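You operate a simulated robot arm through the tools that you are given. There is no shell and no other tool. Be economical: measure what you need, move in short steps, check, and stop when the job is done.

Carry out the task below with a simulated two-armed robot. There is one attempt and no reset: what you move stays moved.

## Task
Put the 15 steel plug from the top of the wooden bench on the top of the green table and the 20 steel plug in the grey steel tray there. Open the right bench door, put the yellow cap from the top of the wooden bench on the shelf in the right bench cupboard and shut the door again. Put the 50 filter cartridge on top of the white cover. Press the drops button three times. Take the yellow stick and put it on top of the white plate. Press the orange button to switch it on. Fetch the paste tub and set it on the top of the test bench. The order is free. Set down upright: cap.
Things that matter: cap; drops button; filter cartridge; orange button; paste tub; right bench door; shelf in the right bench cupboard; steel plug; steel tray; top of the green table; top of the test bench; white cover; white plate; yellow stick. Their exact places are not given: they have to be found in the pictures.

It is judged by the outcome, as a careful person would: the job done as asked, and still so three seconds after it is handed in. It fails if anything else is knocked over, pushed out of place, dropped, spilled or broken. Lids that push on must go on centred and level and be pressed home; caps that screw on are set level and turned clockwise until they are tight.

## Robot
Two 6-joint arms with two-finger parallel grippers on one trunk, on a base that drives. Base frame: it is fixed to the floor where the robot stands at the start and does not move with it; the origin is under the middle of the robot, x ahead of it, y to its left, z up; the surface under the hand at the start is at about z = 88. Readings come in cm, rad, newtons and seconds.
The left shoulder is at the start at [-7.7, 17.7, 83.2], the right one opposite. With the tool pointing down near the work surface each hand reaches from about 10 to 72 cm from the robot's upright axis, wherever it stands, measured 20 degrees to its own side. Places, roughly: cap [75, 25, 100]; drops button [-280, 80, 110]; filter cartridge [-25, 75, 75]; orange button [-470, -70, 90]; paste tub [-525, -75, 50]; right bench door [-230, 50, 50]; shelf in the right bench cupboard [-230, 80, 50]; steel plug [75, -25, 100]; steel tray (20x16x4 cm) [70, -60, 90]; top of the green table [70, -340, 70]; top of the test bench (100x21 cm) [-256, 64, 90]; white cover [-425, -50, 100]; white plate [-500, -75, 100]; yellow stick (3x2x11 cm) [-300, 60, 100]. Payload 1.57 kg a hand.
Tool frame (each hand has its own): the origin (TCP) lies between the finger pads and is the grasp point; the fingertips stand 3 cm ahead of it; z points along the fingers, y is the line along which they close. Largest opening 8 cm; finger width 1.7, thickness 1.2; the body of the gripper, 4 by 8.2 cm, starts 8 cm behind the TCP.
Orientation is that of the tool frame in the base frame, as [roll, pitch, yaw] about the fixed x, y, z axes, in that order (R = Rz(yaw) Ry(pitch) Rx(roll)). With the fingers straight down and closing along the base's y, the tool's x points along the base's -x, its y along +y and its z along -z.

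## Interface
- The arms move only by the tool arm_command. It takes "left_deltas", "right_deltas" or both (then of equal length, played together; a hand with none holds still); each is a list of rows, each an object (a shift or turn left out is 0, a gripper value left out holds the last) with "delta_rot": the turn, a rotation vector about the tool's x, y, z in units of 5 degrees (1.0 is 5 degrees), a list of three; "dp": the shift along the tool's x, y, z in units of 40 mm (1.0 is 40 mm), a list of three; "gripper": the opening in per cent of the stroke, from 0 (shut) to 100 (fully open). In form: [{"delta_rot": [rx, ry, rz], "dp": [x, y, z], "gripper": gripper}, ...]. A call has 1 to 12 rows; each row shifts and turns the commanded pose from where the row before left it, along the tool's axes as they then stand. A call with a number of a shift or a turn outside -1 to 1 is refused whole. Rows are played at 5 a second. More than 5 cm and 0.15 rad between two rows, or a gripper value outside its range, and nothing of the call is played. Where a pose cannot be reached the arm comes as near as it can. A force on the tool above 40 N (or 10 N above the force at the start of the call, whichever is more), or a blocked arm, ends the call early, and 0.2 s more pass. Each finger travels about 7.2 cm/s and halts on what it meets, pressing with about 27 N; the grip force reading is that of the motor and also rises with nothing between the fingers. The clock runs only during rows and for 0.2 s after the last one: add rows that do not move to give the fingers time. The reply holds the time, the measured pose of the TCP, the force on the tool along the base axes, the opening and the grip force, in the units named above and with some noise, with the torque about the TCP (base axes, N m) and any sound that the robot's microphone picked up, and new pictures: "show" is both (left out), scene, wrist or none (wrist: the cameras of the hands that moved).
- Cameras (640 x 400 px; columns grow to the right, rows downward): "scene" is now at [1.2, 4.82, 154.5]; the picture's right is [0.68, -0.73, 0.00], its down [-0.60, -0.56, -0.57] and it looks along [0.42, 0.39, -0.82] (base axes); focal length 214 px, centre (320, 200). "left" rides on the left gripper at [7.2, 0.7, -12.2] in its tool frame; the picture's right is [-0.09, 1.00, 0.00], its down [-0.84, -0.08, -0.54] and it looks along [-0.54, -0.05, 0.84] (tool axes); focal length 238 px, centre (320, 200). "right" rides on the right gripper at [7.2, -0.7, -12.2] in its tool frame; the picture's right is [0.09, 1.00, 0.00], its down [-0.84, 0.08, -0.54] and it looks along [-0.54, 0.05, 0.84] (tool axes); focal length 238 px, centre (320, 200).
- move_column(by): slides the trunk up (or, below 0, down) by that many cm; the arms and the scene camera ride with it, the base frame stays. It gives what a move gives, with no picture.
- base_move(legs): drives the robot by 1 to 6 legs, each [ahead, left, turn to the left] in cm, cm and rad, along the robot's own axes; the way and the turn of a leg run together, so that a leg with both is an arc; at most 150 cm and 3.142 rad a leg. The arms and the cameras ride along, it lands a little off, and it stops where it bumps. It gives what a move gives, and a new picture of the scene camera.
- pan_tilt(pan, tilt): turns the head with the scene camera to pan (to the left, within 2.496 rad either way) and tilt (down, from -0.506 to 1.204), counted from straight ahead of the robot. It gives what a move gives, and a new picture of the scene camera.
- pixel_to_xyz(camera, pixels): for up to 12 pixels [column, row] of the newest picture of that camera ("zoom" is the newest enlarged one), the place [x, y, z] in the base frame of the surface seen there, good to about 0.2 cm. It takes no simulated time.
- zoom(camera, box): a new picture of the part [left, top, right, bottom] of that camera's present view, enlarged. It takes no simulated time.
- finish_job(): hands the job in; it is judged then, once.

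Keep the steps short. Do not move on a guess: measure, check each grasp and each placing, and mend mistakes. In all there are 322 turns and 360 pictures (those below and enlarged ones count). Leave the grippers open and the arms clear of the work at the hand-in unless told otherwise, and finish with a single line.

The tools are called after ">>>" as a command line: name --argument value ..., lists and objects as JSON in quotes. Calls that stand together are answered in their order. arm_command: Moves the arms, as the interface text tells. Its arguments: {"type":"object","properties":{"left_deltas":{"type":"array","items":{"type":"object","properties":{"delta_rot":{"type":"array","items":{"type":"number"}},"dp":{"type":"array","items":{"type":"number"}},"gripper":{"type":"number"}}}},"right_deltas":{"type":"array","items":{"type":"object","properties":{"delta_rot":{"type":"array","items":{"type":"number"}},"dp":{"type":"array","items":{"type":"number"}},"gripper":{"type":"number"}}}},"show":{"type":"string","enum":["both","scene","wrist","none"]}},"required":[]} The other tools are called the same way: move_column (by) slides the trunk up or down; base_move (legs) drives the base; pan_tilt (pan, tilt) turns the head that bears the scene camera; pixel_to_xyz (camera, pixels) gives the place of the surface under pixels of a picture; zoom (camera, box) takes an enlarged picture of a part of a camera's view; finish_job () hands the job in.

At the start:

```text
clock: 0.0
left_tool_pos: [35.34, 37.49, 112.36]
left_tool_rot: [-3.14, -0.001, 3.141]
left_wrist_force: [-0.6, -0.3, -0.5]
left_torque: [0.0, 0.01, 0.01]
left_finger_gap: 7.98
left_finger_force: 0.1
right_tool_pos: [41.32, 1.48, 112.01]
right_tool_rot: [3.141, 0.0, -3.141]
right_wrist_force: [0.6, 0.0, 0.0]
right_torque: [0.01, -0.02, 0.02]
right_finger_gap: 8.02
right_finger_force: 0.0
trunk travel left (down, up): [-27.5, 5.3]
robot x, y, heading: [-0.3, -0.12, 0.004]
head pan, tilt: [0.747, 0.967]
```

scene: 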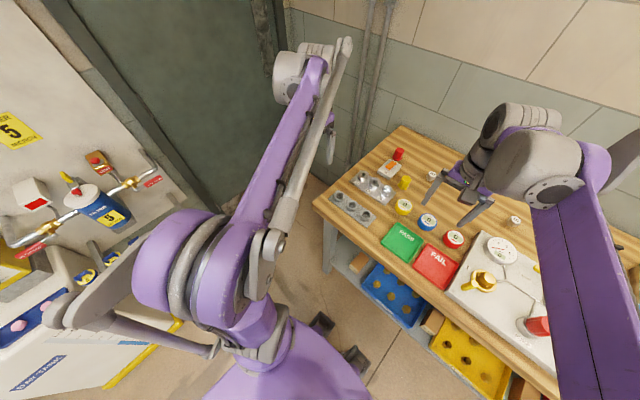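
right: 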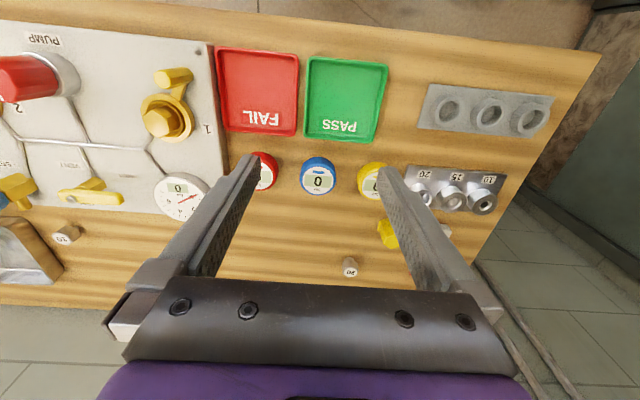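
left: 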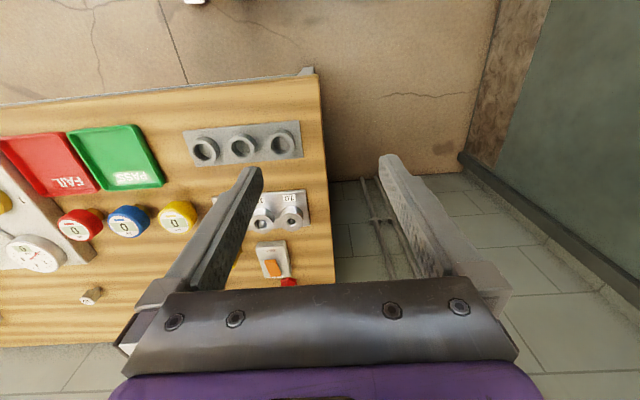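

I see the wooden bench ahead with plugs, cap and gauges. I turn the head to see the bench straight on.

>>> pan_tilt --pan 0.0 --tilt 0.75

>>> zoom --camera "right" --box '[0, 140, 640, 300]'

>>> zoom --camera "right" --box '[310, 80, 520, 290]'

```text
clock: 1.1
left_tool_pos: [35.24, 37.45, 112.47]
left_tool_rot: [3.141, 0.001, 3.141]
left_wrist_force: [-0.2, -0.2, -0.2]
left_torque: [-0.01, 0.03, 0.01]
left_finger_gap: 8.01
left_finger_force: 0.0
right_tool_pos: [41.4, 1.49, 112.03]
right_tool_rot: [-3.141, 0.002, -3.141]
right_wrist_force: [0.4, -1.2, 0.2]
right_torque: [0.03, -0.01, -0.02]
right_finger_gap: 8.0
right_finger_force: 0.2
trunk travel left (down, up): [-27.5, 5.3]
robot x, y, heading: [-0.2, -0.17, -0.001]
head pan, tilt: [0.0, 0.75]
```

scene: 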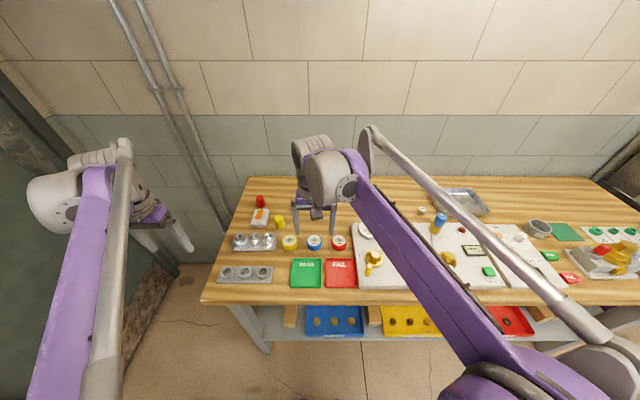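

```text
1.00 times, centred on (320, 220) of right (not enlarged: the box is as wide or as high as the picture)
```

zoom: 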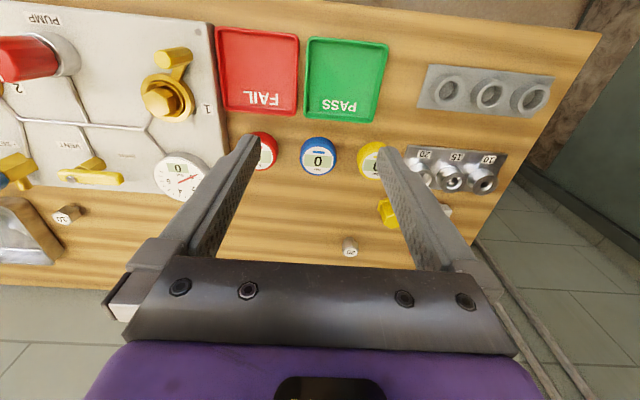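

```text
1.90 times, centred on (415, 185) of right
```

zoom: 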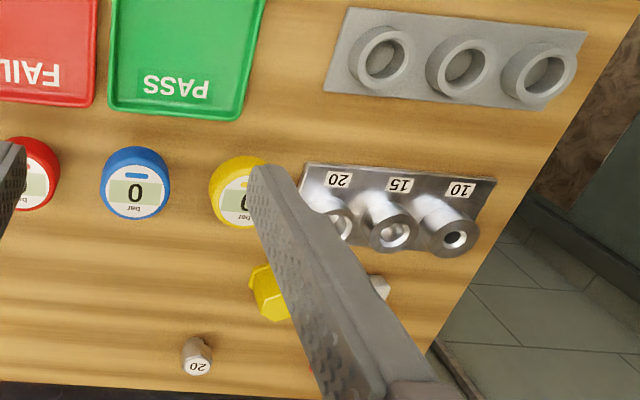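

Small plugs with labels: "20" at (350,267), another at (67,213). I zoom in on both and measure.

>>> zoom --camera "right" --box '[20, 200, 100, 250]'

>>> zoom --camera "scene" --box '[220, 170, 540, 310]'

>>> pixel_to_xyz --camera "right" --pixels '[[350, 271], [348, 258], [67, 237], [387, 232], [345, 280], [60, 250]]'

>>> pixel_to_xyz --camera "scene" --pixels '[[422, 211], [465, 205], [280, 222], [438, 222], [270, 218], [260, 202], [215, 295]]'

```text
8.00 times, centred on (60, 225) of right
```

zoom: 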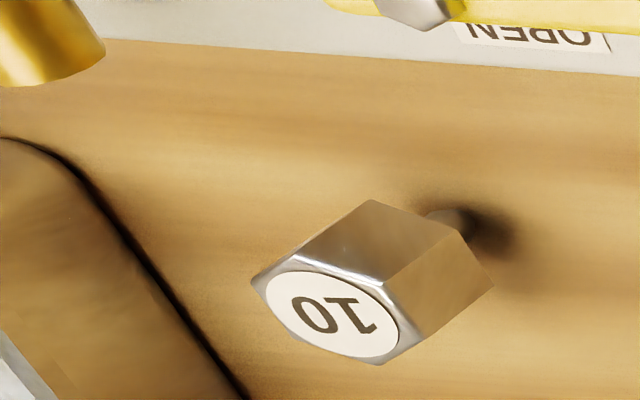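

```text
2.00 times, centred on (380, 240) of scene
```

zoom: 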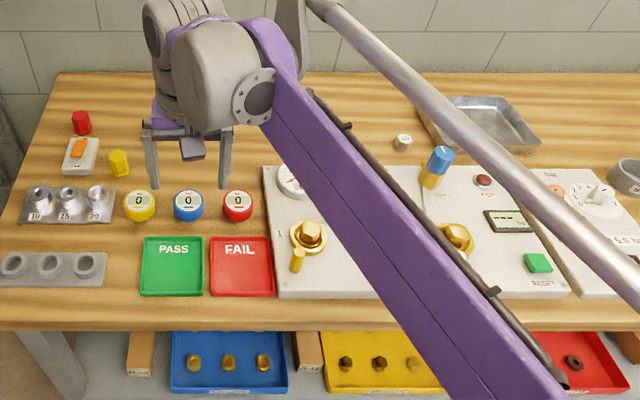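

```text
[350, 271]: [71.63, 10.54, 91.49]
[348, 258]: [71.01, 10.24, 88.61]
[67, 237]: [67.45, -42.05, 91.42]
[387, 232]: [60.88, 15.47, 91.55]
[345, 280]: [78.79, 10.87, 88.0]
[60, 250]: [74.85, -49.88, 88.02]
```

```text
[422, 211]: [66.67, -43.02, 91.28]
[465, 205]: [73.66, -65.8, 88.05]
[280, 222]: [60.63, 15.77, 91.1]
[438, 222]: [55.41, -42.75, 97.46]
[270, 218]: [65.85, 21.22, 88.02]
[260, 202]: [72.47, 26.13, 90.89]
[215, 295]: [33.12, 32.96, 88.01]
```

The plug at the tray is "10"; I look for "15". I look further to the right of the bench.

>>> pan_tilt --pan -0.7 --tilt 0.75

>>> zoom --camera "scene" --box '[200, 120, 520, 320]'

```text
clock: 2.2
left_tool_pos: [35.28, 37.47, 112.41]
left_tool_rot: [3.141, -0.001, 3.141]
left_wrist_force: [-0.9, 0.5, 1.3]
left_torque: [-0.04, -0.03, -0.02]
left_finger_gap: 8.01
left_finger_force: 0.0
right_tool_pos: [41.28, 1.53, 111.86]
right_tool_rot: [-3.142, -0.002, -3.141]
right_wrist_force: [-0.3, -0.3, 0.2]
right_torque: [0.03, 0.01, 0.03]
right_finger_gap: 8.01
right_finger_force: 0.0
trunk travel left (down, up): [-27.5, 5.3]
robot x, y, heading: [-0.04, -0.03, -0.005]
head pan, tilt: [-0.7, 0.75]
```

scene: 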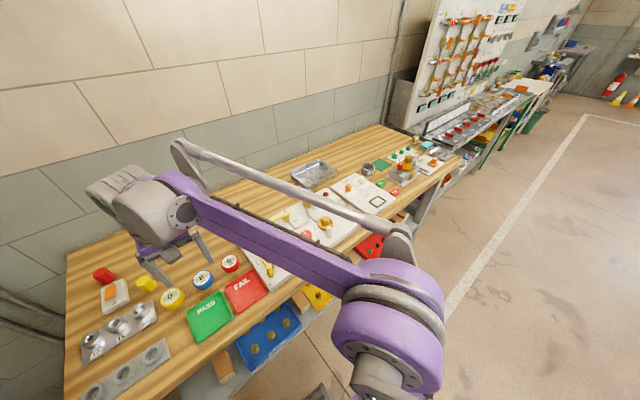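

```text
2.00 times, centred on (360, 220) of scene
```

zoom: 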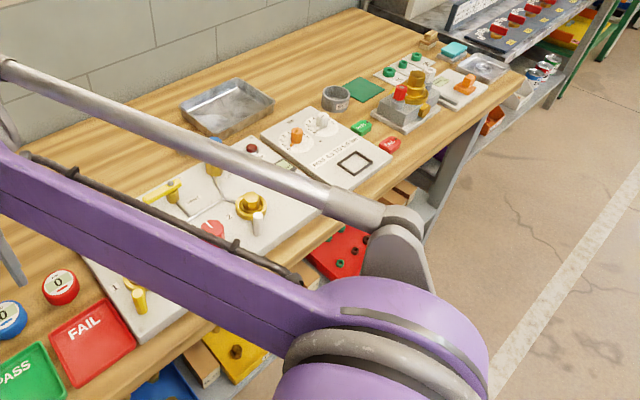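

The "15" isn't visible yet; I shift the right hand to the right to view that part of the bench.

>>> arm_command --right_deltas '[{"dp": [0, -1, 0]}, {"dp": [0, -1, 0]}, {"dp": [0, -1, 0]}, {"dp": [0, -1, 0]}, {"dp": [0, -1, 0]}, {"dp": [0, -1, 0]}, {"dp": [0, -1, 0]}, {"dp": [0, -1, 0]}, {"dp": [0, -1, 0]}, {"dp": [0, -1, 0]}, {"dp": [0, -1, 0]}, {"dp": [0, -1, 0]}]' --show "both"

```text
clock: 4.8
left_tool_pos: [35.36, 37.24, 112.38]
left_tool_rot: [3.14, 0.001, -3.141]
left_wrist_force: [0.9, 0.1, -0.4]
left_torque: [0.03, 0.0, -0.04]
left_finger_gap: 8.0
left_finger_force: 0.0
right_tool_pos: [41.36, -46.63, 111.77]
right_tool_rot: [3.137, -0.001, 3.141]
right_wrist_force: [-0.5, 0.6, 0.3]
right_torque: [0.03, -0.02, -0.06]
right_finger_gap: 8.0
right_finger_force: 0.1
trunk travel left (down, up): [-27.5, 5.3]
robot x, y, heading: [0.19, 0.09, 0.001]
head pan, tilt: [-0.7, 0.75]
```

scene: 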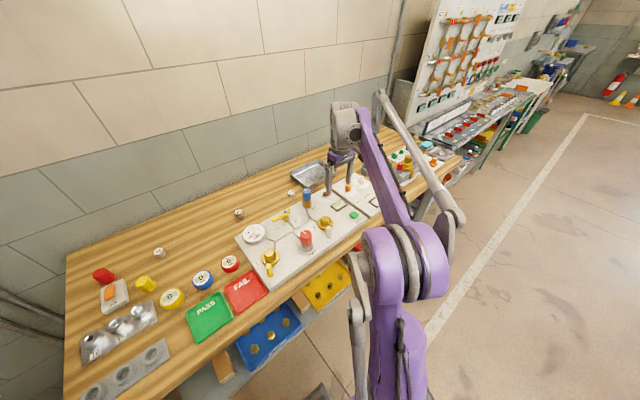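
right: 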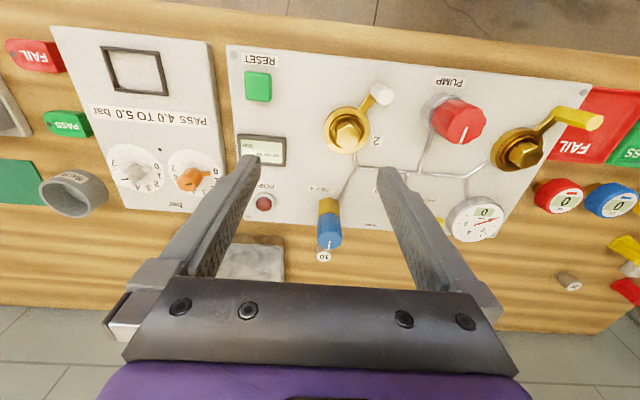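

A third plug appears at scene (239,214). I zoom and measure.

>>> zoom --camera "scene" --box '[140, 170, 300, 270]'

>>> pixel_to_xyz --camera "zoom" --pixels '[[393, 165], [397, 180], [390, 195], [75, 318], [78, 330], [610, 80], [612, 90], [20, 450]]'

>>> pixel_to_xyz --camera "scene" --pixels '[[239, 211], [159, 250], [145, 280], [147, 288], [308, 170], [312, 185], [325, 175], [295, 176]]'

```text
4.00 times, centred on (220, 220) of scene
```

zoom: 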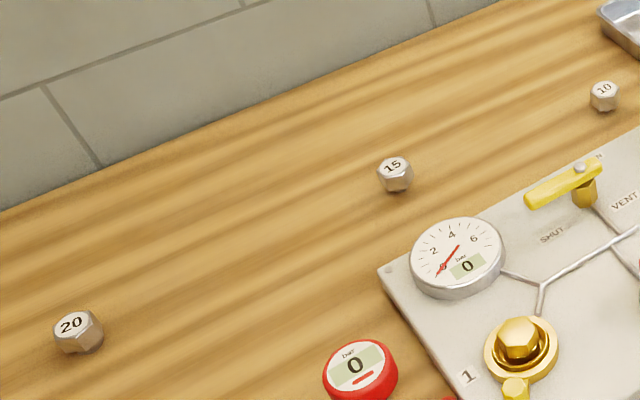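

```text
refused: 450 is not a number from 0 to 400
```

```text
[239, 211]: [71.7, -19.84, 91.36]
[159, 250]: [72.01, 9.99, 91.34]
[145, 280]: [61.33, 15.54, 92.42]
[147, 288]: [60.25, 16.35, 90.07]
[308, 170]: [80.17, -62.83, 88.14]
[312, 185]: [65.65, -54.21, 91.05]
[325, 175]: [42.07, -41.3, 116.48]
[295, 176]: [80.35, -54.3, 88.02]
```

>>> pixel_to_xyz --camera "zoom" --pixels '[[393, 165], [397, 185], [390, 195], [75, 318], [78, 345], [395, 160], [410, 180], [382, 180], [410, 160], [380, 160]]'

>>> zoom --camera "scene" --box '[270, 140, 350, 200]'

>>> zoom --camera "left" --box '[180, 160, 340, 300]'

```text
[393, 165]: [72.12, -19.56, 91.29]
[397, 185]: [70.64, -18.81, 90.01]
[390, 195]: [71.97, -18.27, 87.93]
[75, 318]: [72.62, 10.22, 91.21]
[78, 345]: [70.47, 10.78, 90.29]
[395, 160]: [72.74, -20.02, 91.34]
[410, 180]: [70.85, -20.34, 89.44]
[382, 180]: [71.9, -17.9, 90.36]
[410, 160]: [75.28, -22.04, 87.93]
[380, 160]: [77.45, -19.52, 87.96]
```

```text
6.67 times, centred on (310, 170) of scene
```

zoom: 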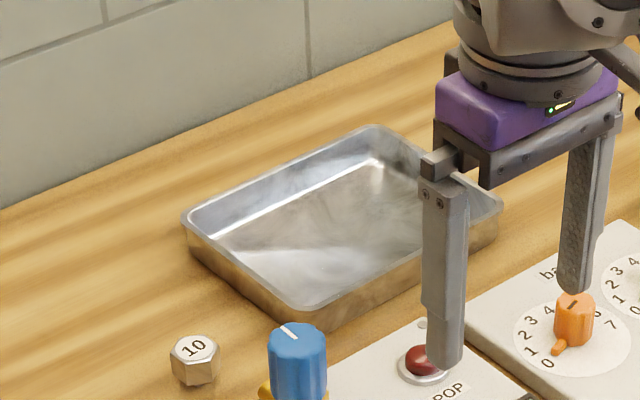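

```text
2.86 times, centred on (260, 230) of left
```

zoom: 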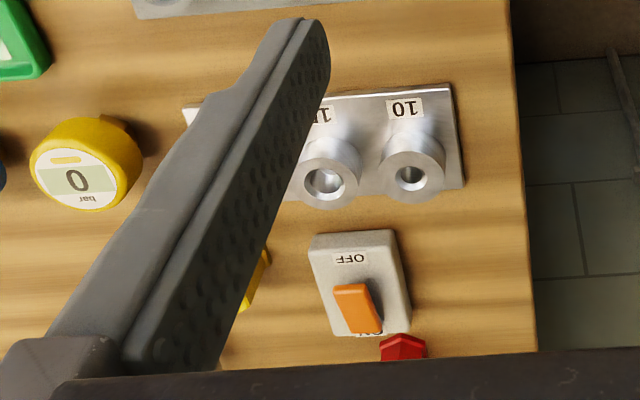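

I have: plug 20 at (71.9,10.2), plug 15 at (72.1,-19.7), cap at about (60.8,15.7), tray centre about (74,-62). I drive 12 cm ahead and 5 cm left to get within reach.

>>> base_move --legs '[[12, 5, 0]]'

```text
clock: 6.0
left_tool_pos: [46.94, 42.55, 112.42]
left_tool_rot: [3.141, 0.0, -3.14]
left_wrist_force: [0.4, 0.3, -0.1]
left_torque: [-0.01, 0.03, 0.01]
left_finger_gap: 8.0
left_finger_force: 0.1
right_tool_pos: [53.23, -41.55, 111.82]
right_tool_rot: [-3.141, 0.001, -3.14]
right_wrist_force: [0.1, 1.3, 0.7]
right_torque: [0.0, -0.02, 0.03]
right_finger_gap: 8.01
right_finger_force: 0.1
trunk travel left (down, up): [-27.5, 5.3]
robot x, y, heading: [11.57, 5.24, 0.005]
head pan, tilt: [-0.7, 0.75]
```

scene: 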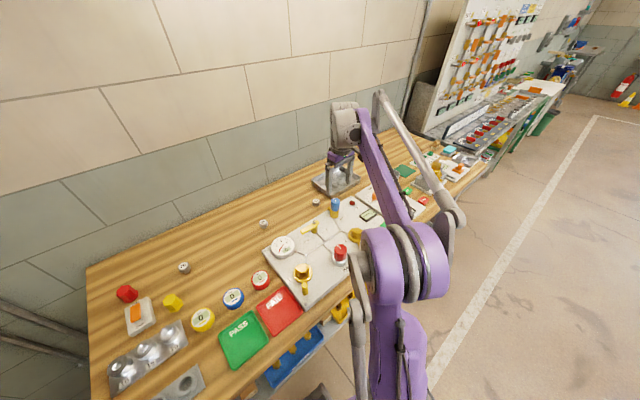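

Next the right hand goes above plug 20 (about 12 rows), keeping height.

>>> arm_command --right_deltas '[{"dp": [0, 1, 0]}, {"dp": [0, 1, 0]}, {"dp": [0, 1, 0]}, {"dp": [0, 1, 0]}, {"dp": [0, 1, 0]}, {"dp": [0, 1, 0]}, {"dp": [0, 1, 0]}, {"dp": [-0.6, 1, 0]}, {"dp": [-0.6, 1, 0]}, {"dp": [-0.6, 1, 0]}, {"dp": [-0.6, 1, 0]}, {"dp": [-0.6, 1, 0]}]' --show "none"

>>> arm_command --right_deltas '[{"dp": [-0.55, 0.45, 0]}, {"dp": [-0.56, 0.44, 0.5], "gripper": 70}, {"dp": [0, 0, 1]}, {"dp": [0, 0, 0]}]' --show "wrist"

```text
clock: 8.7
left_tool_pos: [47.21, 42.51, 112.39]
left_tool_rot: [-3.141, 0.001, -3.139]
left_wrist_force: [-0.1, 0.9, -0.1]
left_torque: [-0.01, 0.01, 0.0]
left_finger_gap: 8.03
left_finger_force: 0.1
right_tool_pos: [65.15, 6.63, 111.84]
right_tool_rot: [3.141, 0.001, 3.141]
right_wrist_force: [-0.3, -0.4, -0.4]
right_torque: [0.0, 0.01, 0.0]
right_finger_gap: 8.02
right_finger_force: 0.0
trunk travel left (down, up): [-27.5, 5.3]
robot x, y, heading: [12.29, 4.84, -0.001]
head pan, tilt: [-0.7, 0.75]
```

```text
clock: 9.7
left_tool_pos: [47.03, 42.5, 112.48]
left_tool_rot: [-3.141, 0.001, -3.139]
left_wrist_force: [-0.3, 0.1, 0.3]
left_torque: [-0.01, 0.0, -0.01]
left_finger_gap: 7.99
left_finger_force: 0.0
right_tool_pos: [69.15, 9.96, 105.55]
right_tool_rot: [3.142, 0.001, -3.14]
right_wrist_force: [-0.3, -0.1, 0.3]
right_torque: [0.02, -0.01, 0.04]
right_finger_gap: 5.59
right_finger_force: 0.0
right hand out of reach, approached as far as the arm can: row 2
trunk travel left (down, up): [-27.5, 5.3]
robot x, y, heading: [11.83, 4.81, 0.002]
head pan, tilt: [-0.7, 0.75]
```

right: 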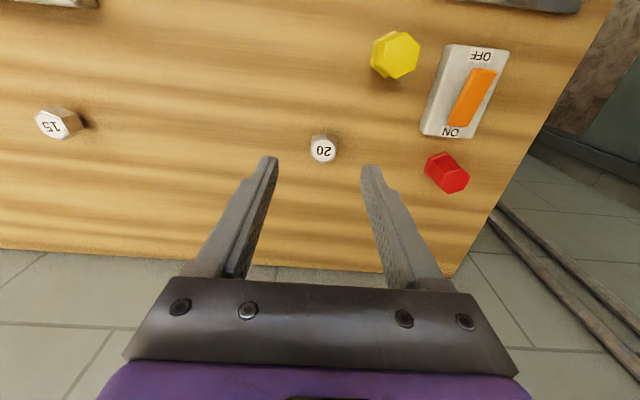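

The plug is centred between the fingers ahead; I measure it again from here.

>>> pixel_to_xyz --camera "right" --pixels '[[323, 151], [323, 137], [395, 57], [395, 75], [61, 123]]'

>>> zoom --camera "right" --box '[300, 20, 500, 200]'

```text
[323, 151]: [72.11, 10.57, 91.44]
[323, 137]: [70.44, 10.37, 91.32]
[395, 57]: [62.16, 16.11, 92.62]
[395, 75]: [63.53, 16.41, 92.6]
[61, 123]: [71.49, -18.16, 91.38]
```

```text
2.22 times, centred on (400, 110) of right
```

zoom: 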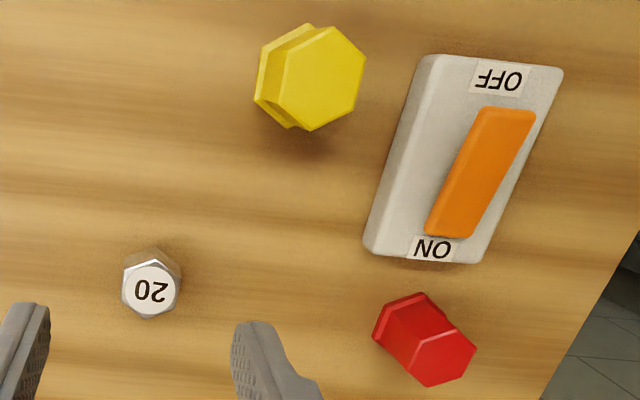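

Plug 20 centre ≈ (72.0,10.5), flats face the fingers. I go forward 2.8 cm and down to z≈91.6.

>>> arm_command --right_deltas '[{"dp": [0, 0, 1]}, {"dp": [-0.7, 0.13, 0]}, {"dp": [0, 0, 1]}, {"dp": [0, 0, 0]}]' --show "wrist"

```text
clock: 10.7
left_tool_pos: [47.0, 42.46, 112.47]
left_tool_rot: [-3.141, 0.001, -3.14]
left_wrist_force: [-0.5, 0.7, -0.6]
left_torque: [0.02, 0.0, 0.0]
left_finger_gap: 7.97
left_finger_force: 0.1
right_tool_pos: [72.01, 10.42, 97.47]
right_tool_rot: [3.14, 0.0, -3.139]
right_wrist_force: [-0.2, -0.5, -0.2]
right_torque: [0.01, 0.02, 0.01]
right_finger_gap: 5.61
right_finger_force: 0.1
trunk travel left (down, up): [-27.5, 5.3]
robot x, y, heading: [11.99, 4.49, 0.002]
head pan, tilt: [-0.7, 0.75]
```

right: 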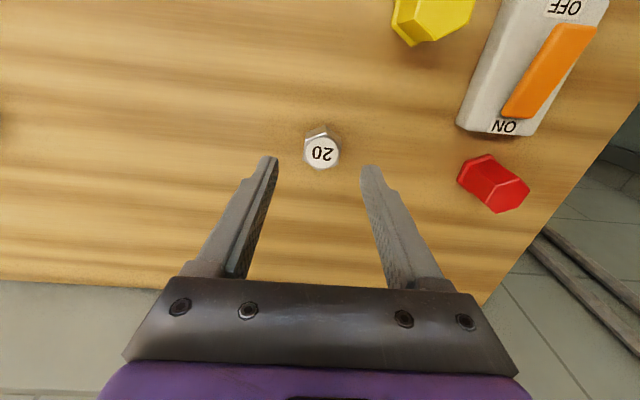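

Above the plug. Down 5.8 cm and close.

>>> arm_command --right_deltas '[{"dp": [0, 0, 1]}, {"dp": [0, 0, 0.46]}, {"gripper": 0}, {}, {}, {}]' --show "wrist"

```text
clock: 12.1
left_tool_pos: [47.05, 42.56, 112.42]
left_tool_rot: [3.141, 0.0, -3.139]
left_wrist_force: [-0.9, -0.8, -0.2]
left_torque: [0.03, -0.03, 0.01]
left_finger_gap: 8.02
left_finger_force: 0.1
right_tool_pos: [71.92, 10.28, 91.62]
right_tool_rot: [-3.142, 0.001, -3.14]
right_wrist_force: [0.0, 1.5, 0.3]
right_torque: [0.0, -0.02, -0.01]
right_finger_gap: 3.4
right_finger_force: 27.1
trunk travel left (down, up): [-27.5, 5.3]
robot x, y, heading: [11.68, 4.97, 0.005]
head pan, tilt: [-0.7, 0.75]
```

right: 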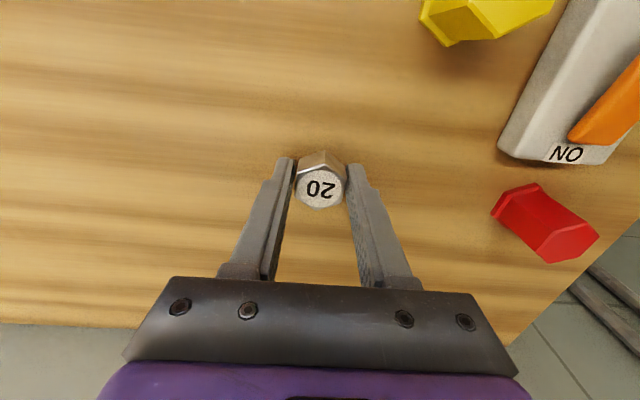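

Gripped (gap 3.4, force 27). Lift, retract slightly, then drive 46 cm right toward the tray.

>>> arm_command --right_deltas '[{"dp": [0, 0, -1]}, {"dp": [0, 0, -1]}, {"dp": [0.6, 0, -1]}, {"dp": [0.6, 0, -1]}, {}]' --show "wrist"

>>> base_move --legs '[[0, -50, 0]]'

```text
clock: 13.2
left_tool_pos: [47.02, 42.51, 112.47]
left_tool_rot: [-3.141, 0.0, 3.141]
left_wrist_force: [0.3, 0.5, 0.3]
left_torque: [-0.02, -0.01, 0.01]
left_finger_gap: 7.99
left_finger_force: 0.1
right_tool_pos: [67.13, 10.16, 107.63]
right_tool_rot: [-3.141, -0.001, -3.14]
right_wrist_force: [0.2, -0.6, 0.1]
right_torque: [0.01, -0.02, 0.01]
right_finger_gap: 0.02
right_finger_force: 20.7
trunk travel left (down, up): [-27.5, 5.3]
robot x, y, heading: [11.71, 5.04, 0.003]
head pan, tilt: [-0.7, 0.75]
```

right: 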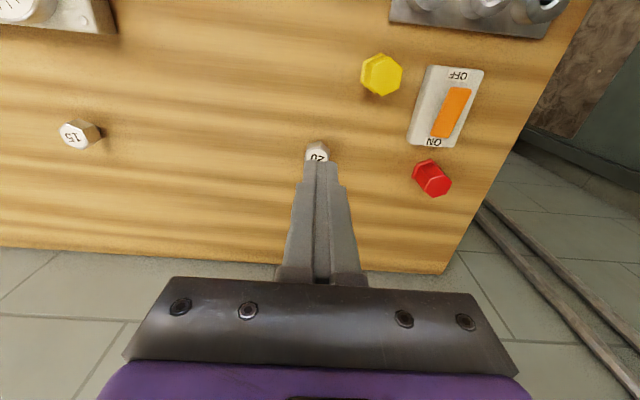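

```text
clock: 18.2
left_tool_pos: [47.08, -7.76, 112.43]
left_tool_rot: [-3.141, -0.001, -3.139]
left_wrist_force: [-0.8, 0.0, -0.3]
left_torque: [0.01, -0.03, -0.04]
left_finger_gap: 8.02
left_finger_force: 0.0
right_tool_pos: [67.36, -39.88, 107.69]
right_tool_rot: [3.14, -0.001, -3.137]
right_wrist_force: [-0.5, 0.0, 0.2]
right_torque: [0.02, -0.05, -0.02]
right_finger_gap: 0.0
right_finger_force: 21.2
trunk travel left (down, up): [-27.5, 5.3]
robot x, y, heading: [11.79, -45.59, 0.01]
head pan, tilt: [-0.7, 0.75]
```

scene: 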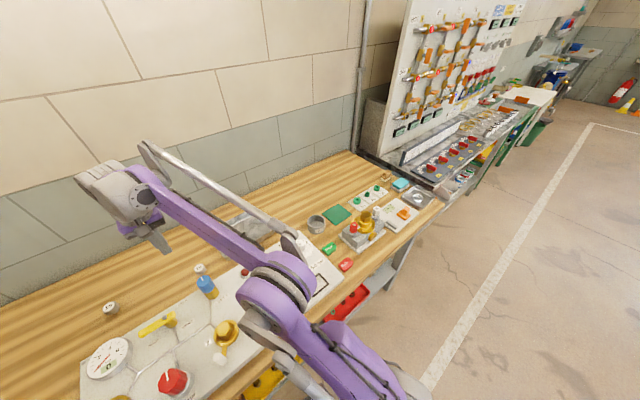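

The grip slipped: gap is 0, and the plug stayed at its place. I drive back and retry with care.

>>> base_move --legs '[[0, 50, 0]]'

>>> arm_command --right_deltas '[{"gripper": 80}, {"dp": [-0.4, 0, 0.5]}, {}]' --show "wrist"

>>> pixel_to_xyz --camera "right" --pixels '[[320, 150]]'

>>> zoom --camera "right" --box '[280, 110, 360, 190]'

```text
clock: 23.1
left_tool_pos: [46.98, 42.08, 112.46]
left_tool_rot: [-3.14, 0.0, -3.14]
left_wrist_force: [0.1, 0.2, -0.2]
left_torque: [0.0, -0.03, 0.0]
left_finger_gap: 7.99
left_finger_force: 0.2
right_tool_pos: [67.11, 9.98, 107.62]
right_tool_rot: [3.141, -0.001, -3.141]
right_wrist_force: [0.4, 0.5, -0.4]
right_torque: [0.03, -0.01, -0.02]
right_finger_gap: 0.0
right_finger_force: 21.3
trunk travel left (down, up): [-27.5, 5.3]
robot x, y, heading: [12.28, 4.77, -0.001]
head pan, tilt: [-0.7, 0.75]
```

scene: 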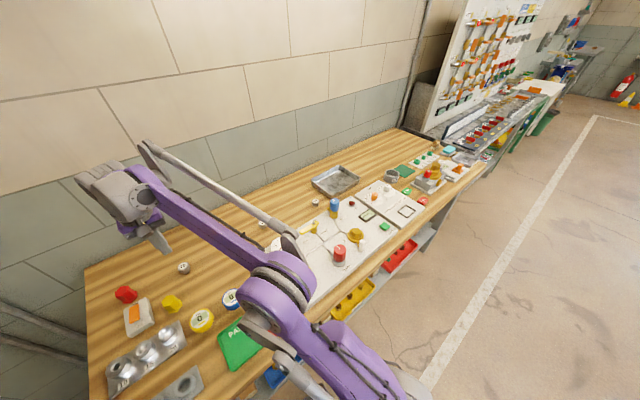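

```text
clock: 23.9
left_tool_pos: [46.97, 42.21, 112.45]
left_tool_rot: [3.141, 0.0, -3.139]
left_wrist_force: [0.6, 0.5, 0.3]
left_torque: [0.04, 0.0, -0.04]
left_finger_gap: 8.01
left_finger_force: 0.1
right_tool_pos: [68.67, 9.87, 105.81]
right_tool_rot: [3.141, 0.002, -3.141]
right_wrist_force: [-0.5, -0.2, 1.0]
right_torque: [0.0, -0.03, 0.04]
right_finger_gap: 6.41
right_finger_force: 0.1
trunk travel left (down, up): [-27.5, 5.3]
robot x, y, heading: [11.84, 4.58, 0.001]
head pan, tilt: [-0.7, 0.75]
```

right: 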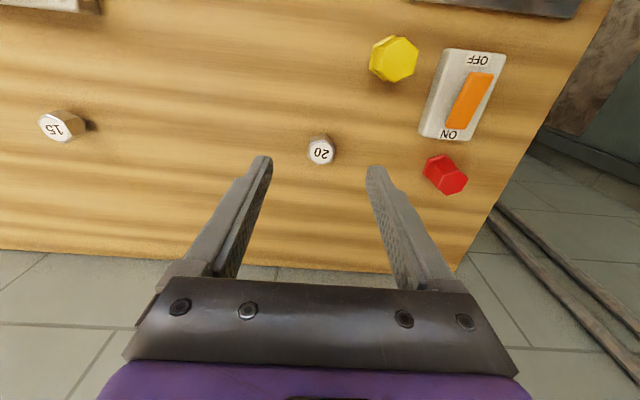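

```text
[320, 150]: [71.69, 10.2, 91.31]
```

```text
5.00 times, centred on (320, 150) of right
```

zoom: 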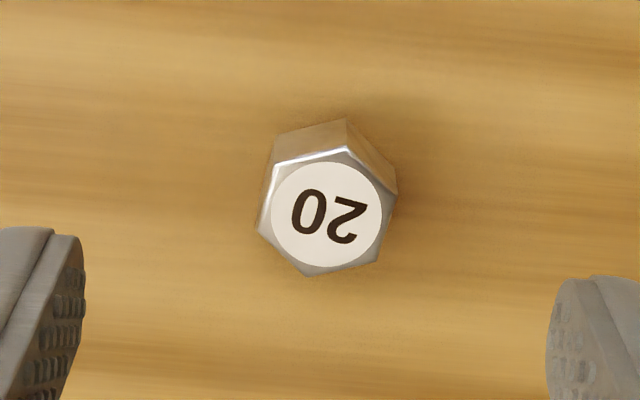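

The hex is now turned a little. I measure its edge corners to align the gripper to the flats.

>>> pixel_to_xyz --camera "zoom" --pixels '[[278, 168], [263, 229], [305, 271], [375, 257], [389, 198], [346, 155], [321, 215]]'

```text
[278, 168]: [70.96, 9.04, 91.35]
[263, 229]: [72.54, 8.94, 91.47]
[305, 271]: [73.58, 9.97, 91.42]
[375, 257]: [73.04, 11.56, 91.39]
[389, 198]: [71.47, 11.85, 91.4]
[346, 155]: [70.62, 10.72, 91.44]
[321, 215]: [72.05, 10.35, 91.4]
```

Centre (72.05,10.35), flats turned about −7°. I turn the tool by +7° and align, then descend.

>>> arm_command --right_deltas '[{"dp": [-0.4, 0.06, 0.8]}, {"dp": [-0.44, 0.06, 0.8]}, {"delta_rot": [0, 0, 0.7]}, {"delta_rot": [0, 0, 0.7]}, {}]' --show "wrist"

>>> zoom --camera "right" --box '[240, 100, 400, 200]'

```text
clock: 25.1
left_tool_pos: [47.02, 42.28, 112.48]
left_tool_rot: [-3.141, -0.001, 3.142]
left_wrist_force: [-1.0, -0.4, -0.8]
left_torque: [-0.02, -0.01, 0.03]
left_finger_gap: 8.0
left_finger_force: 0.1
right_tool_pos: [72.23, 10.47, 99.29]
right_tool_rot: [3.141, 0.0, 3.019]
right_wrist_force: [-0.7, 0.1, 0.2]
right_torque: [-0.02, 0.0, -0.01]
right_finger_gap: 6.4
right_finger_force: 0.0
trunk travel left (down, up): [-27.5, 5.3]
robot x, y, heading: [11.6, 4.97, -0.005]
head pan, tilt: [-0.7, 0.75]
```

right: 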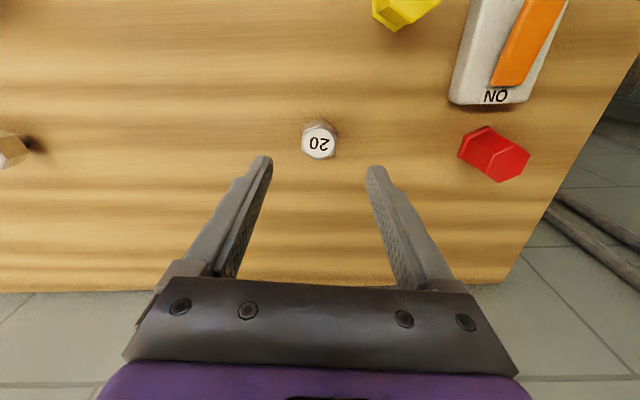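

```text
4.00 times, centred on (320, 150) of right
```

zoom: 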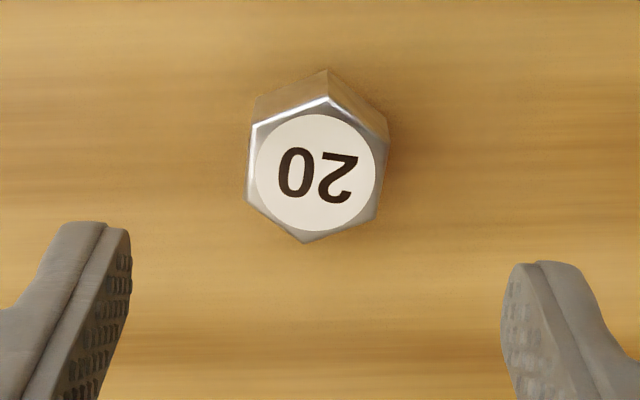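

Aligned. Down 8 cm, close, wait, then lift a little slowly.

>>> arm_command --right_deltas '[{"dp": [0, 0, 1]}, {"dp": [0, 0, 1]}, {}, {"gripper": 0}, {}, {}, {}, {}]' --show "wrist"

>>> zoom --camera "right" --box '[240, 140, 400, 240]'

>>> arm_command --right_deltas '[{"dp": [0, 0, -0.15]}, {"dp": [0, 0, -0.2]}, {"dp": [0, 0, -0.3]}, {"dp": [0, 0, -0.3]}, {}]' --show "wrist"

```text
clock: 26.9
left_tool_pos: [47.15, 42.2, 112.4]
left_tool_rot: [-3.141, 0.0, -3.139]
left_wrist_force: [0.2, 0.4, -0.5]
left_torque: [-0.02, -0.01, 0.0]
left_finger_gap: 7.99
left_finger_force: 0.1
right_tool_pos: [72.29, 10.56, 91.18]
right_tool_rot: [-3.141, 0.0, 3.02]
right_wrist_force: [0.9, 0.0, -0.6]
right_torque: [-0.04, 0.02, 0.02]
right_finger_gap: 3.38
right_finger_force: 26.5
trunk travel left (down, up): [-27.5, 5.3]
robot x, y, heading: [11.82, 4.44, 0.002]
head pan, tilt: [-0.7, 0.75]
```

right: 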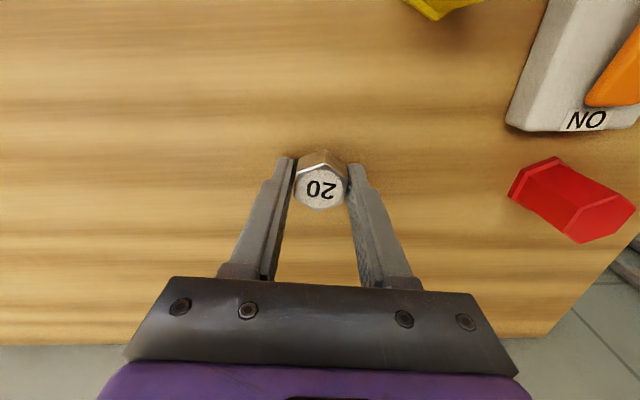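

```text
4.00 times, centred on (320, 190) of right
```

zoom: 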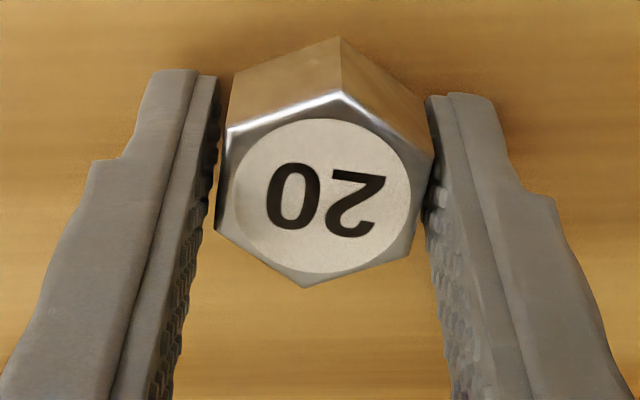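

```text
clock: 28.1
left_tool_pos: [47.02, 42.31, 112.42]
left_tool_rot: [3.141, 0.0, -3.141]
left_wrist_force: [1.5, 0.7, 0.0]
left_torque: [-0.01, 0.05, 0.01]
left_finger_gap: 8.02
left_finger_force: 0.0
right_tool_pos: [72.18, 10.51, 95.06]
right_tool_rot: [3.141, 0.0, 3.02]
right_wrist_force: [-0.6, 0.1, -1.2]
right_torque: [0.0, 0.03, 0.05]
right_finger_gap: 3.39
right_finger_force: 26.9
trunk travel left (down, up): [-27.5, 5.3]
robot x, y, heading: [11.89, 4.79, 0.002]
head pan, tilt: [-0.7, 0.75]
```

right: 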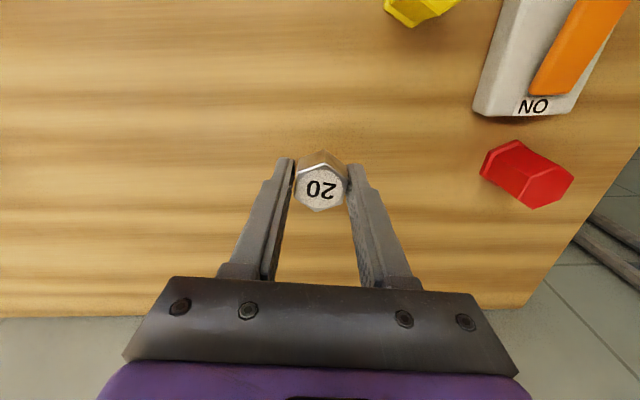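

It is held and lifted. I continue gently up.

>>> arm_command --right_deltas '[{"dp": [0, 0, -0.4]}, {"dp": [0, 0, -0.4]}, {"dp": [0.2, 0, -0.4]}, {"dp": [0.3, 0, -0.4]}, {"dp": [0.3, 0, -0.4]}, {"dp": [0.3, 0, -0.4]}, {"dp": [0.2, 0, -0.4]}, {}]' --show "wrist"

```text
clock: 29.9
left_tool_pos: [47.26, 42.15, 112.39]
left_tool_rot: [-3.141, -0.001, -3.139]
left_wrist_force: [0.4, -0.1, -0.8]
left_torque: [0.03, 0.01, -0.01]
left_finger_gap: 8.02
left_finger_force: 0.0
right_tool_pos: [66.92, 11.08, 106.33]
right_tool_rot: [3.141, 0.001, 3.02]
right_wrist_force: [-0.7, 0.0, -2.0]
right_torque: [-0.04, -0.03, 0.01]
right_finger_gap: 3.38
right_finger_force: 27.0
trunk travel left (down, up): [-27.5, 5.3]
robot x, y, heading: [11.71, 5.06, 0.001]
head pan, tilt: [-0.7, 0.75]
```

right: 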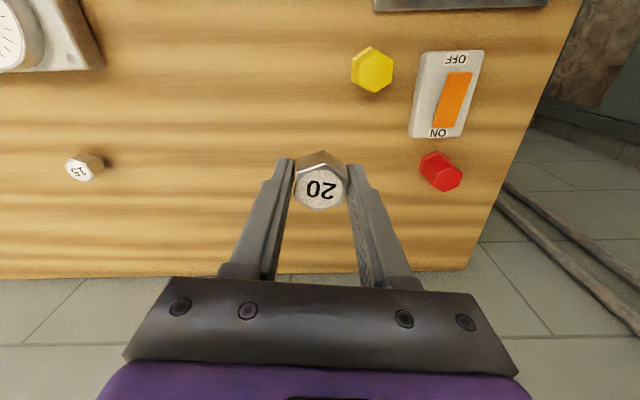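

Held firmly. Drive 66 cm right so the hand is beyond the tray region, then look.

>>> base_move --legs '[[0, -55, 0]]'

>>> arm_command --right_deltas '[{}]' --show "wrist"

```text
clock: 35.2
left_tool_pos: [47.12, -12.82, 112.46]
left_tool_rot: [3.141, 0.001, 3.142]
left_wrist_force: [-0.6, 0.5, 0.4]
left_torque: [0.03, -0.02, 0.0]
left_finger_gap: 7.97
left_finger_force: 0.1
right_tool_pos: [67.0, -44.0, 106.23]
right_tool_rot: [-3.141, -0.001, 3.02]
right_wrist_force: [0.4, 0.5, -1.3]
right_torque: [-0.01, -0.02, -0.02]
right_finger_gap: 3.4
right_finger_force: 27.1
trunk travel left (down, up): [-27.5, 5.3]
robot x, y, heading: [11.37, -50.38, 0.0]
head pan, tilt: [-0.7, 0.75]
```

scene: 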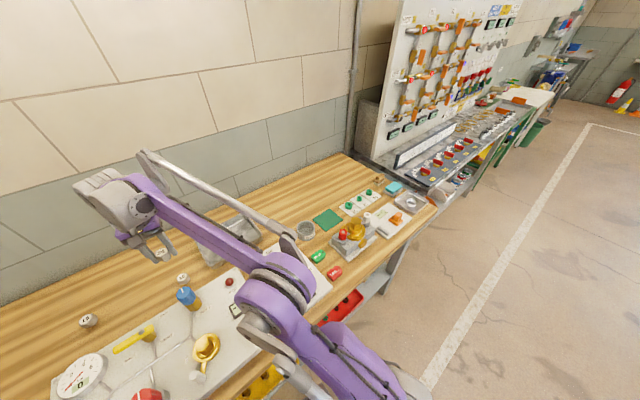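

```text
clock: 35.6
left_tool_pos: [47.1, -12.9, 112.56]
left_tool_rot: [-3.141, 0.001, 3.141]
left_wrist_force: [0.5, 0.3, 1.1]
left_torque: [-0.02, -0.03, 0.0]
left_finger_gap: 7.98
left_finger_force: 0.1
right_tool_pos: [66.84, -44.03, 106.3]
right_tool_rot: [-3.141, 0.0, 3.02]
right_wrist_force: [0.0, 0.6, -2.9]
right_torque: [0.0, 0.0, 0.03]
right_finger_gap: 3.4
right_finger_force: 27.4
trunk travel left (down, up): [-27.5, 5.3]
robot x, y, heading: [11.75, -50.34, -0.002]
head pan, tilt: [-0.7, 0.75]
```

right: 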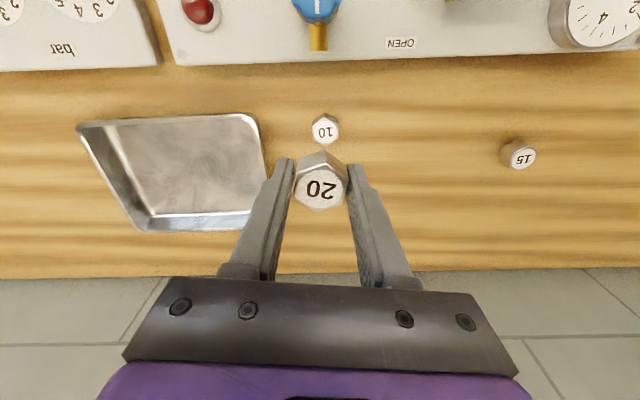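

>>> pixel_to_xyz --camera "right" --pixels '[[80, 125], [245, 114], [145, 229], [255, 225], [180, 160], [120, 135], [235, 130], [160, 210], [230, 205]]'

```text
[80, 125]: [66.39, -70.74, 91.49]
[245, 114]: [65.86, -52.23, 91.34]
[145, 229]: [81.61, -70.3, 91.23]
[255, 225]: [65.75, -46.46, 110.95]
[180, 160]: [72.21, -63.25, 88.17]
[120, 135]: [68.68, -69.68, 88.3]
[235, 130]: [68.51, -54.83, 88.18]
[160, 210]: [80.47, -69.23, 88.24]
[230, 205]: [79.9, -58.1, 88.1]
```

Tray floor centre ~(74,-61.5), z 88.2. I move above (72.5,-61).

>>> arm_command --right_deltas '[{"dp": [-0.3, -0.8, 0]}, {"dp": [-0.3, -0.8, 0]}, {"dp": [-0.3, -0.8, 0]}, {"dp": [-0.3, -0.8, 0.3]}, {"dp": [-0.3, -0.85, 0.6]}, {"dp": [-0.43, 0, 0.6]}, {}]' --show "wrist"

```text
clock: 37.2
left_tool_pos: [47.05, -12.96, 112.53]
left_tool_rot: [-3.14, 0.001, -3.141]
left_wrist_force: [-0.5, 0.1, -0.2]
left_torque: [0.0, -0.01, -0.02]
left_finger_gap: 8.02
left_finger_force: 0.1
right_tool_pos: [72.6, -61.02, 100.37]
right_tool_rot: [-3.141, -0.001, 3.017]
right_wrist_force: [0.1, 0.7, -2.1]
right_torque: [-0.02, 0.0, -0.01]
right_finger_gap: 3.37
right_finger_force: 26.9
trunk travel left (down, up): [-27.5, 5.3]
robot x, y, heading: [11.62, -49.98, -0.003]
head pan, tilt: [-0.7, 0.75]
```

right: 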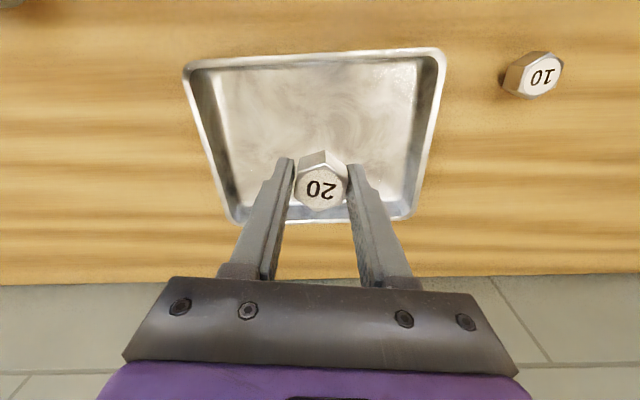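

Above the tray. Lower 8.8 cm to z 91.5, open, and check.

>>> arm_command --right_deltas '[{"dp": [0, 0, 0.8]}, {"dp": [0, 0, 0.8]}, {"dp": [0, 0, 0.4]}, {"dp": [0, 0, 0.2]}, {}, {"gripper": 65}, {}, {}]' --show "none"

>>> arm_command --right_deltas '[{"dp": [0, 0, -0.8]}, {"dp": [0, 0, -1]}, {"dp": [0.4, 0, -1]}, {"dp": [0.4, 0, -0.5]}]' --show "wrist"

```text
clock: 39.0
left_tool_pos: [47.22, -12.87, 112.43]
left_tool_rot: [-3.141, 0.001, 3.141]
left_wrist_force: [0.9, 0.1, -0.3]
left_torque: [0.01, -0.01, -0.02]
left_finger_gap: 8.01
left_finger_force: 0.1
right_tool_pos: [72.63, -60.9, 91.54]
right_tool_rot: [-3.14, 0.0, 3.02]
right_wrist_force: [-0.1, -0.1, 0.6]
right_torque: [0.01, 0.0, -0.01]
right_finger_gap: 5.19
right_finger_force: 0.1
trunk travel left (down, up): [-27.5, 5.3]
robot x, y, heading: [11.91, -49.99, -0.002]
head pan, tilt: [-0.7, 0.75]
```

```text
clock: 40.0
left_tool_pos: [47.09, -12.78, 112.52]
left_tool_rot: [-3.141, -0.001, 3.14]
left_wrist_force: [-0.3, 0.4, 0.1]
left_torque: [0.02, 0.0, -0.03]
left_finger_gap: 8.03
left_finger_force: 0.0
right_tool_pos: [69.52, -60.62, 104.61]
right_tool_rot: [3.141, 0.001, 3.019]
right_wrist_force: [0.0, 0.4, -0.1]
right_torque: [-0.04, 0.0, 0.03]
right_finger_gap: 5.19
right_finger_force: 0.1
trunk travel left (down, up): [-27.5, 5.3]
robot x, y, heading: [11.59, -50.21, 0.003]
head pan, tilt: [-0.7, 0.75]
```

right: 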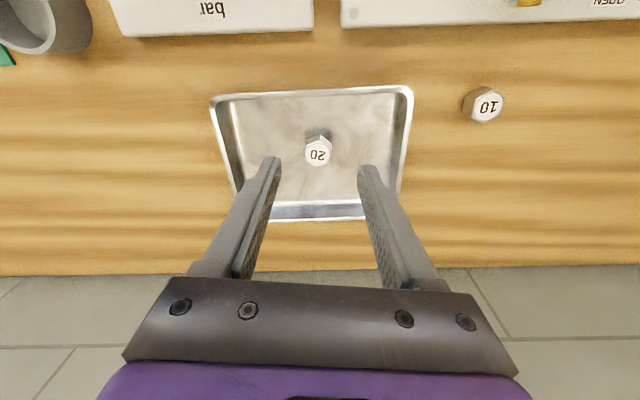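

Plug 20 stands in the tray. Now drive 42 cm left for plug 15; retract hand a bit first is not needed (height 104).

>>> base_move --legs '[[0, 41, 0]]'

>>> arm_command --right_deltas '[{"gripper": 80}, {}]' --show "wrist"

```text
clock: 44.2
left_tool_pos: [47.09, 28.38, 112.49]
left_tool_rot: [-3.141, -0.001, 3.139]
left_wrist_force: [0.7, 0.6, -0.4]
left_torque: [-0.03, -0.01, 0.01]
left_finger_gap: 8.01
left_finger_force: 0.1
right_tool_pos: [69.64, -19.4, 104.61]
right_tool_rot: [-3.142, 0.0, 3.017]
right_wrist_force: [0.5, -1.3, -0.5]
right_torque: [0.0, -0.02, -0.02]
right_finger_gap: 5.18
right_finger_force: 0.1
trunk travel left (down, up): [-27.5, 5.3]
robot x, y, heading: [12.05, -9.24, -0.002]
head pan, tilt: [-0.7, 0.75]
```

scene: 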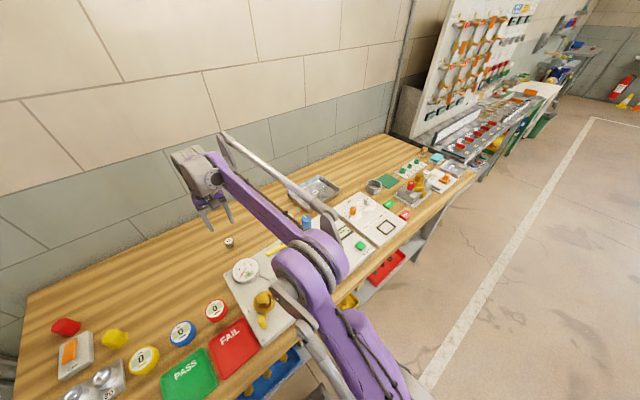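

```text
clock: 44.8
left_tool_pos: [47.27, 28.47, 112.39]
left_tool_rot: [3.141, 0.001, 3.14]
left_wrist_force: [0.0, 0.2, -0.8]
left_torque: [-0.03, -0.01, 0.01]
left_finger_gap: 8.01
left_finger_force: 0.0
right_tool_pos: [69.49, -19.47, 104.64]
right_tool_rot: [-3.14, 0.001, 3.019]
right_wrist_force: [0.6, -0.7, 0.6]
right_torque: [0.02, 0.05, 0.02]
right_finger_gap: 6.39
right_finger_force: 0.0
trunk travel left (down, up): [-27.5, 5.3]
robot x, y, heading: [11.91, -8.76, -0.001]
head pan, tilt: [-0.7, 0.75]
```

right: 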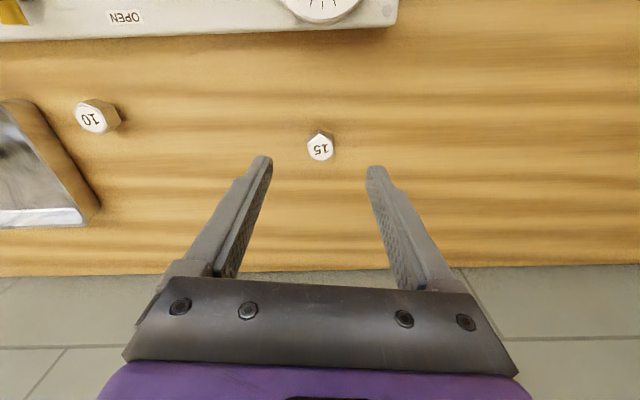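

>>> zoom --camera "right" --box '[280, 110, 360, 190]'

>>> pixel_to_xyz --camera "right" --pixels '[[320, 148]]'

```text
5.00 times, centred on (320, 150) of right
```

zoom: 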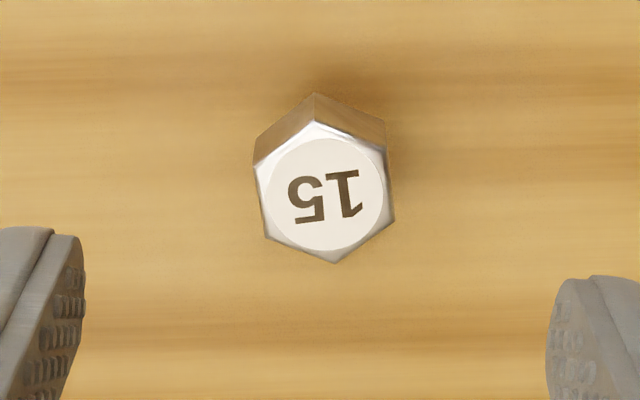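

```text
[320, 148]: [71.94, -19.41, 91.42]
```

>>> pixel_to_xyz --camera "zoom" --pixels '[[259, 170], [270, 233], [335, 258], [390, 216], [381, 152], [318, 127], [325, 195]]'

```text
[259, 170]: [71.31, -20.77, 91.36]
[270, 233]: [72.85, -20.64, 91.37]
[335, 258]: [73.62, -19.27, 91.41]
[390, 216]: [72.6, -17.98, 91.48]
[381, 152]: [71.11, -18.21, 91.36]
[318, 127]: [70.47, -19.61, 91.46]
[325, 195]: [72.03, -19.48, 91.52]
```

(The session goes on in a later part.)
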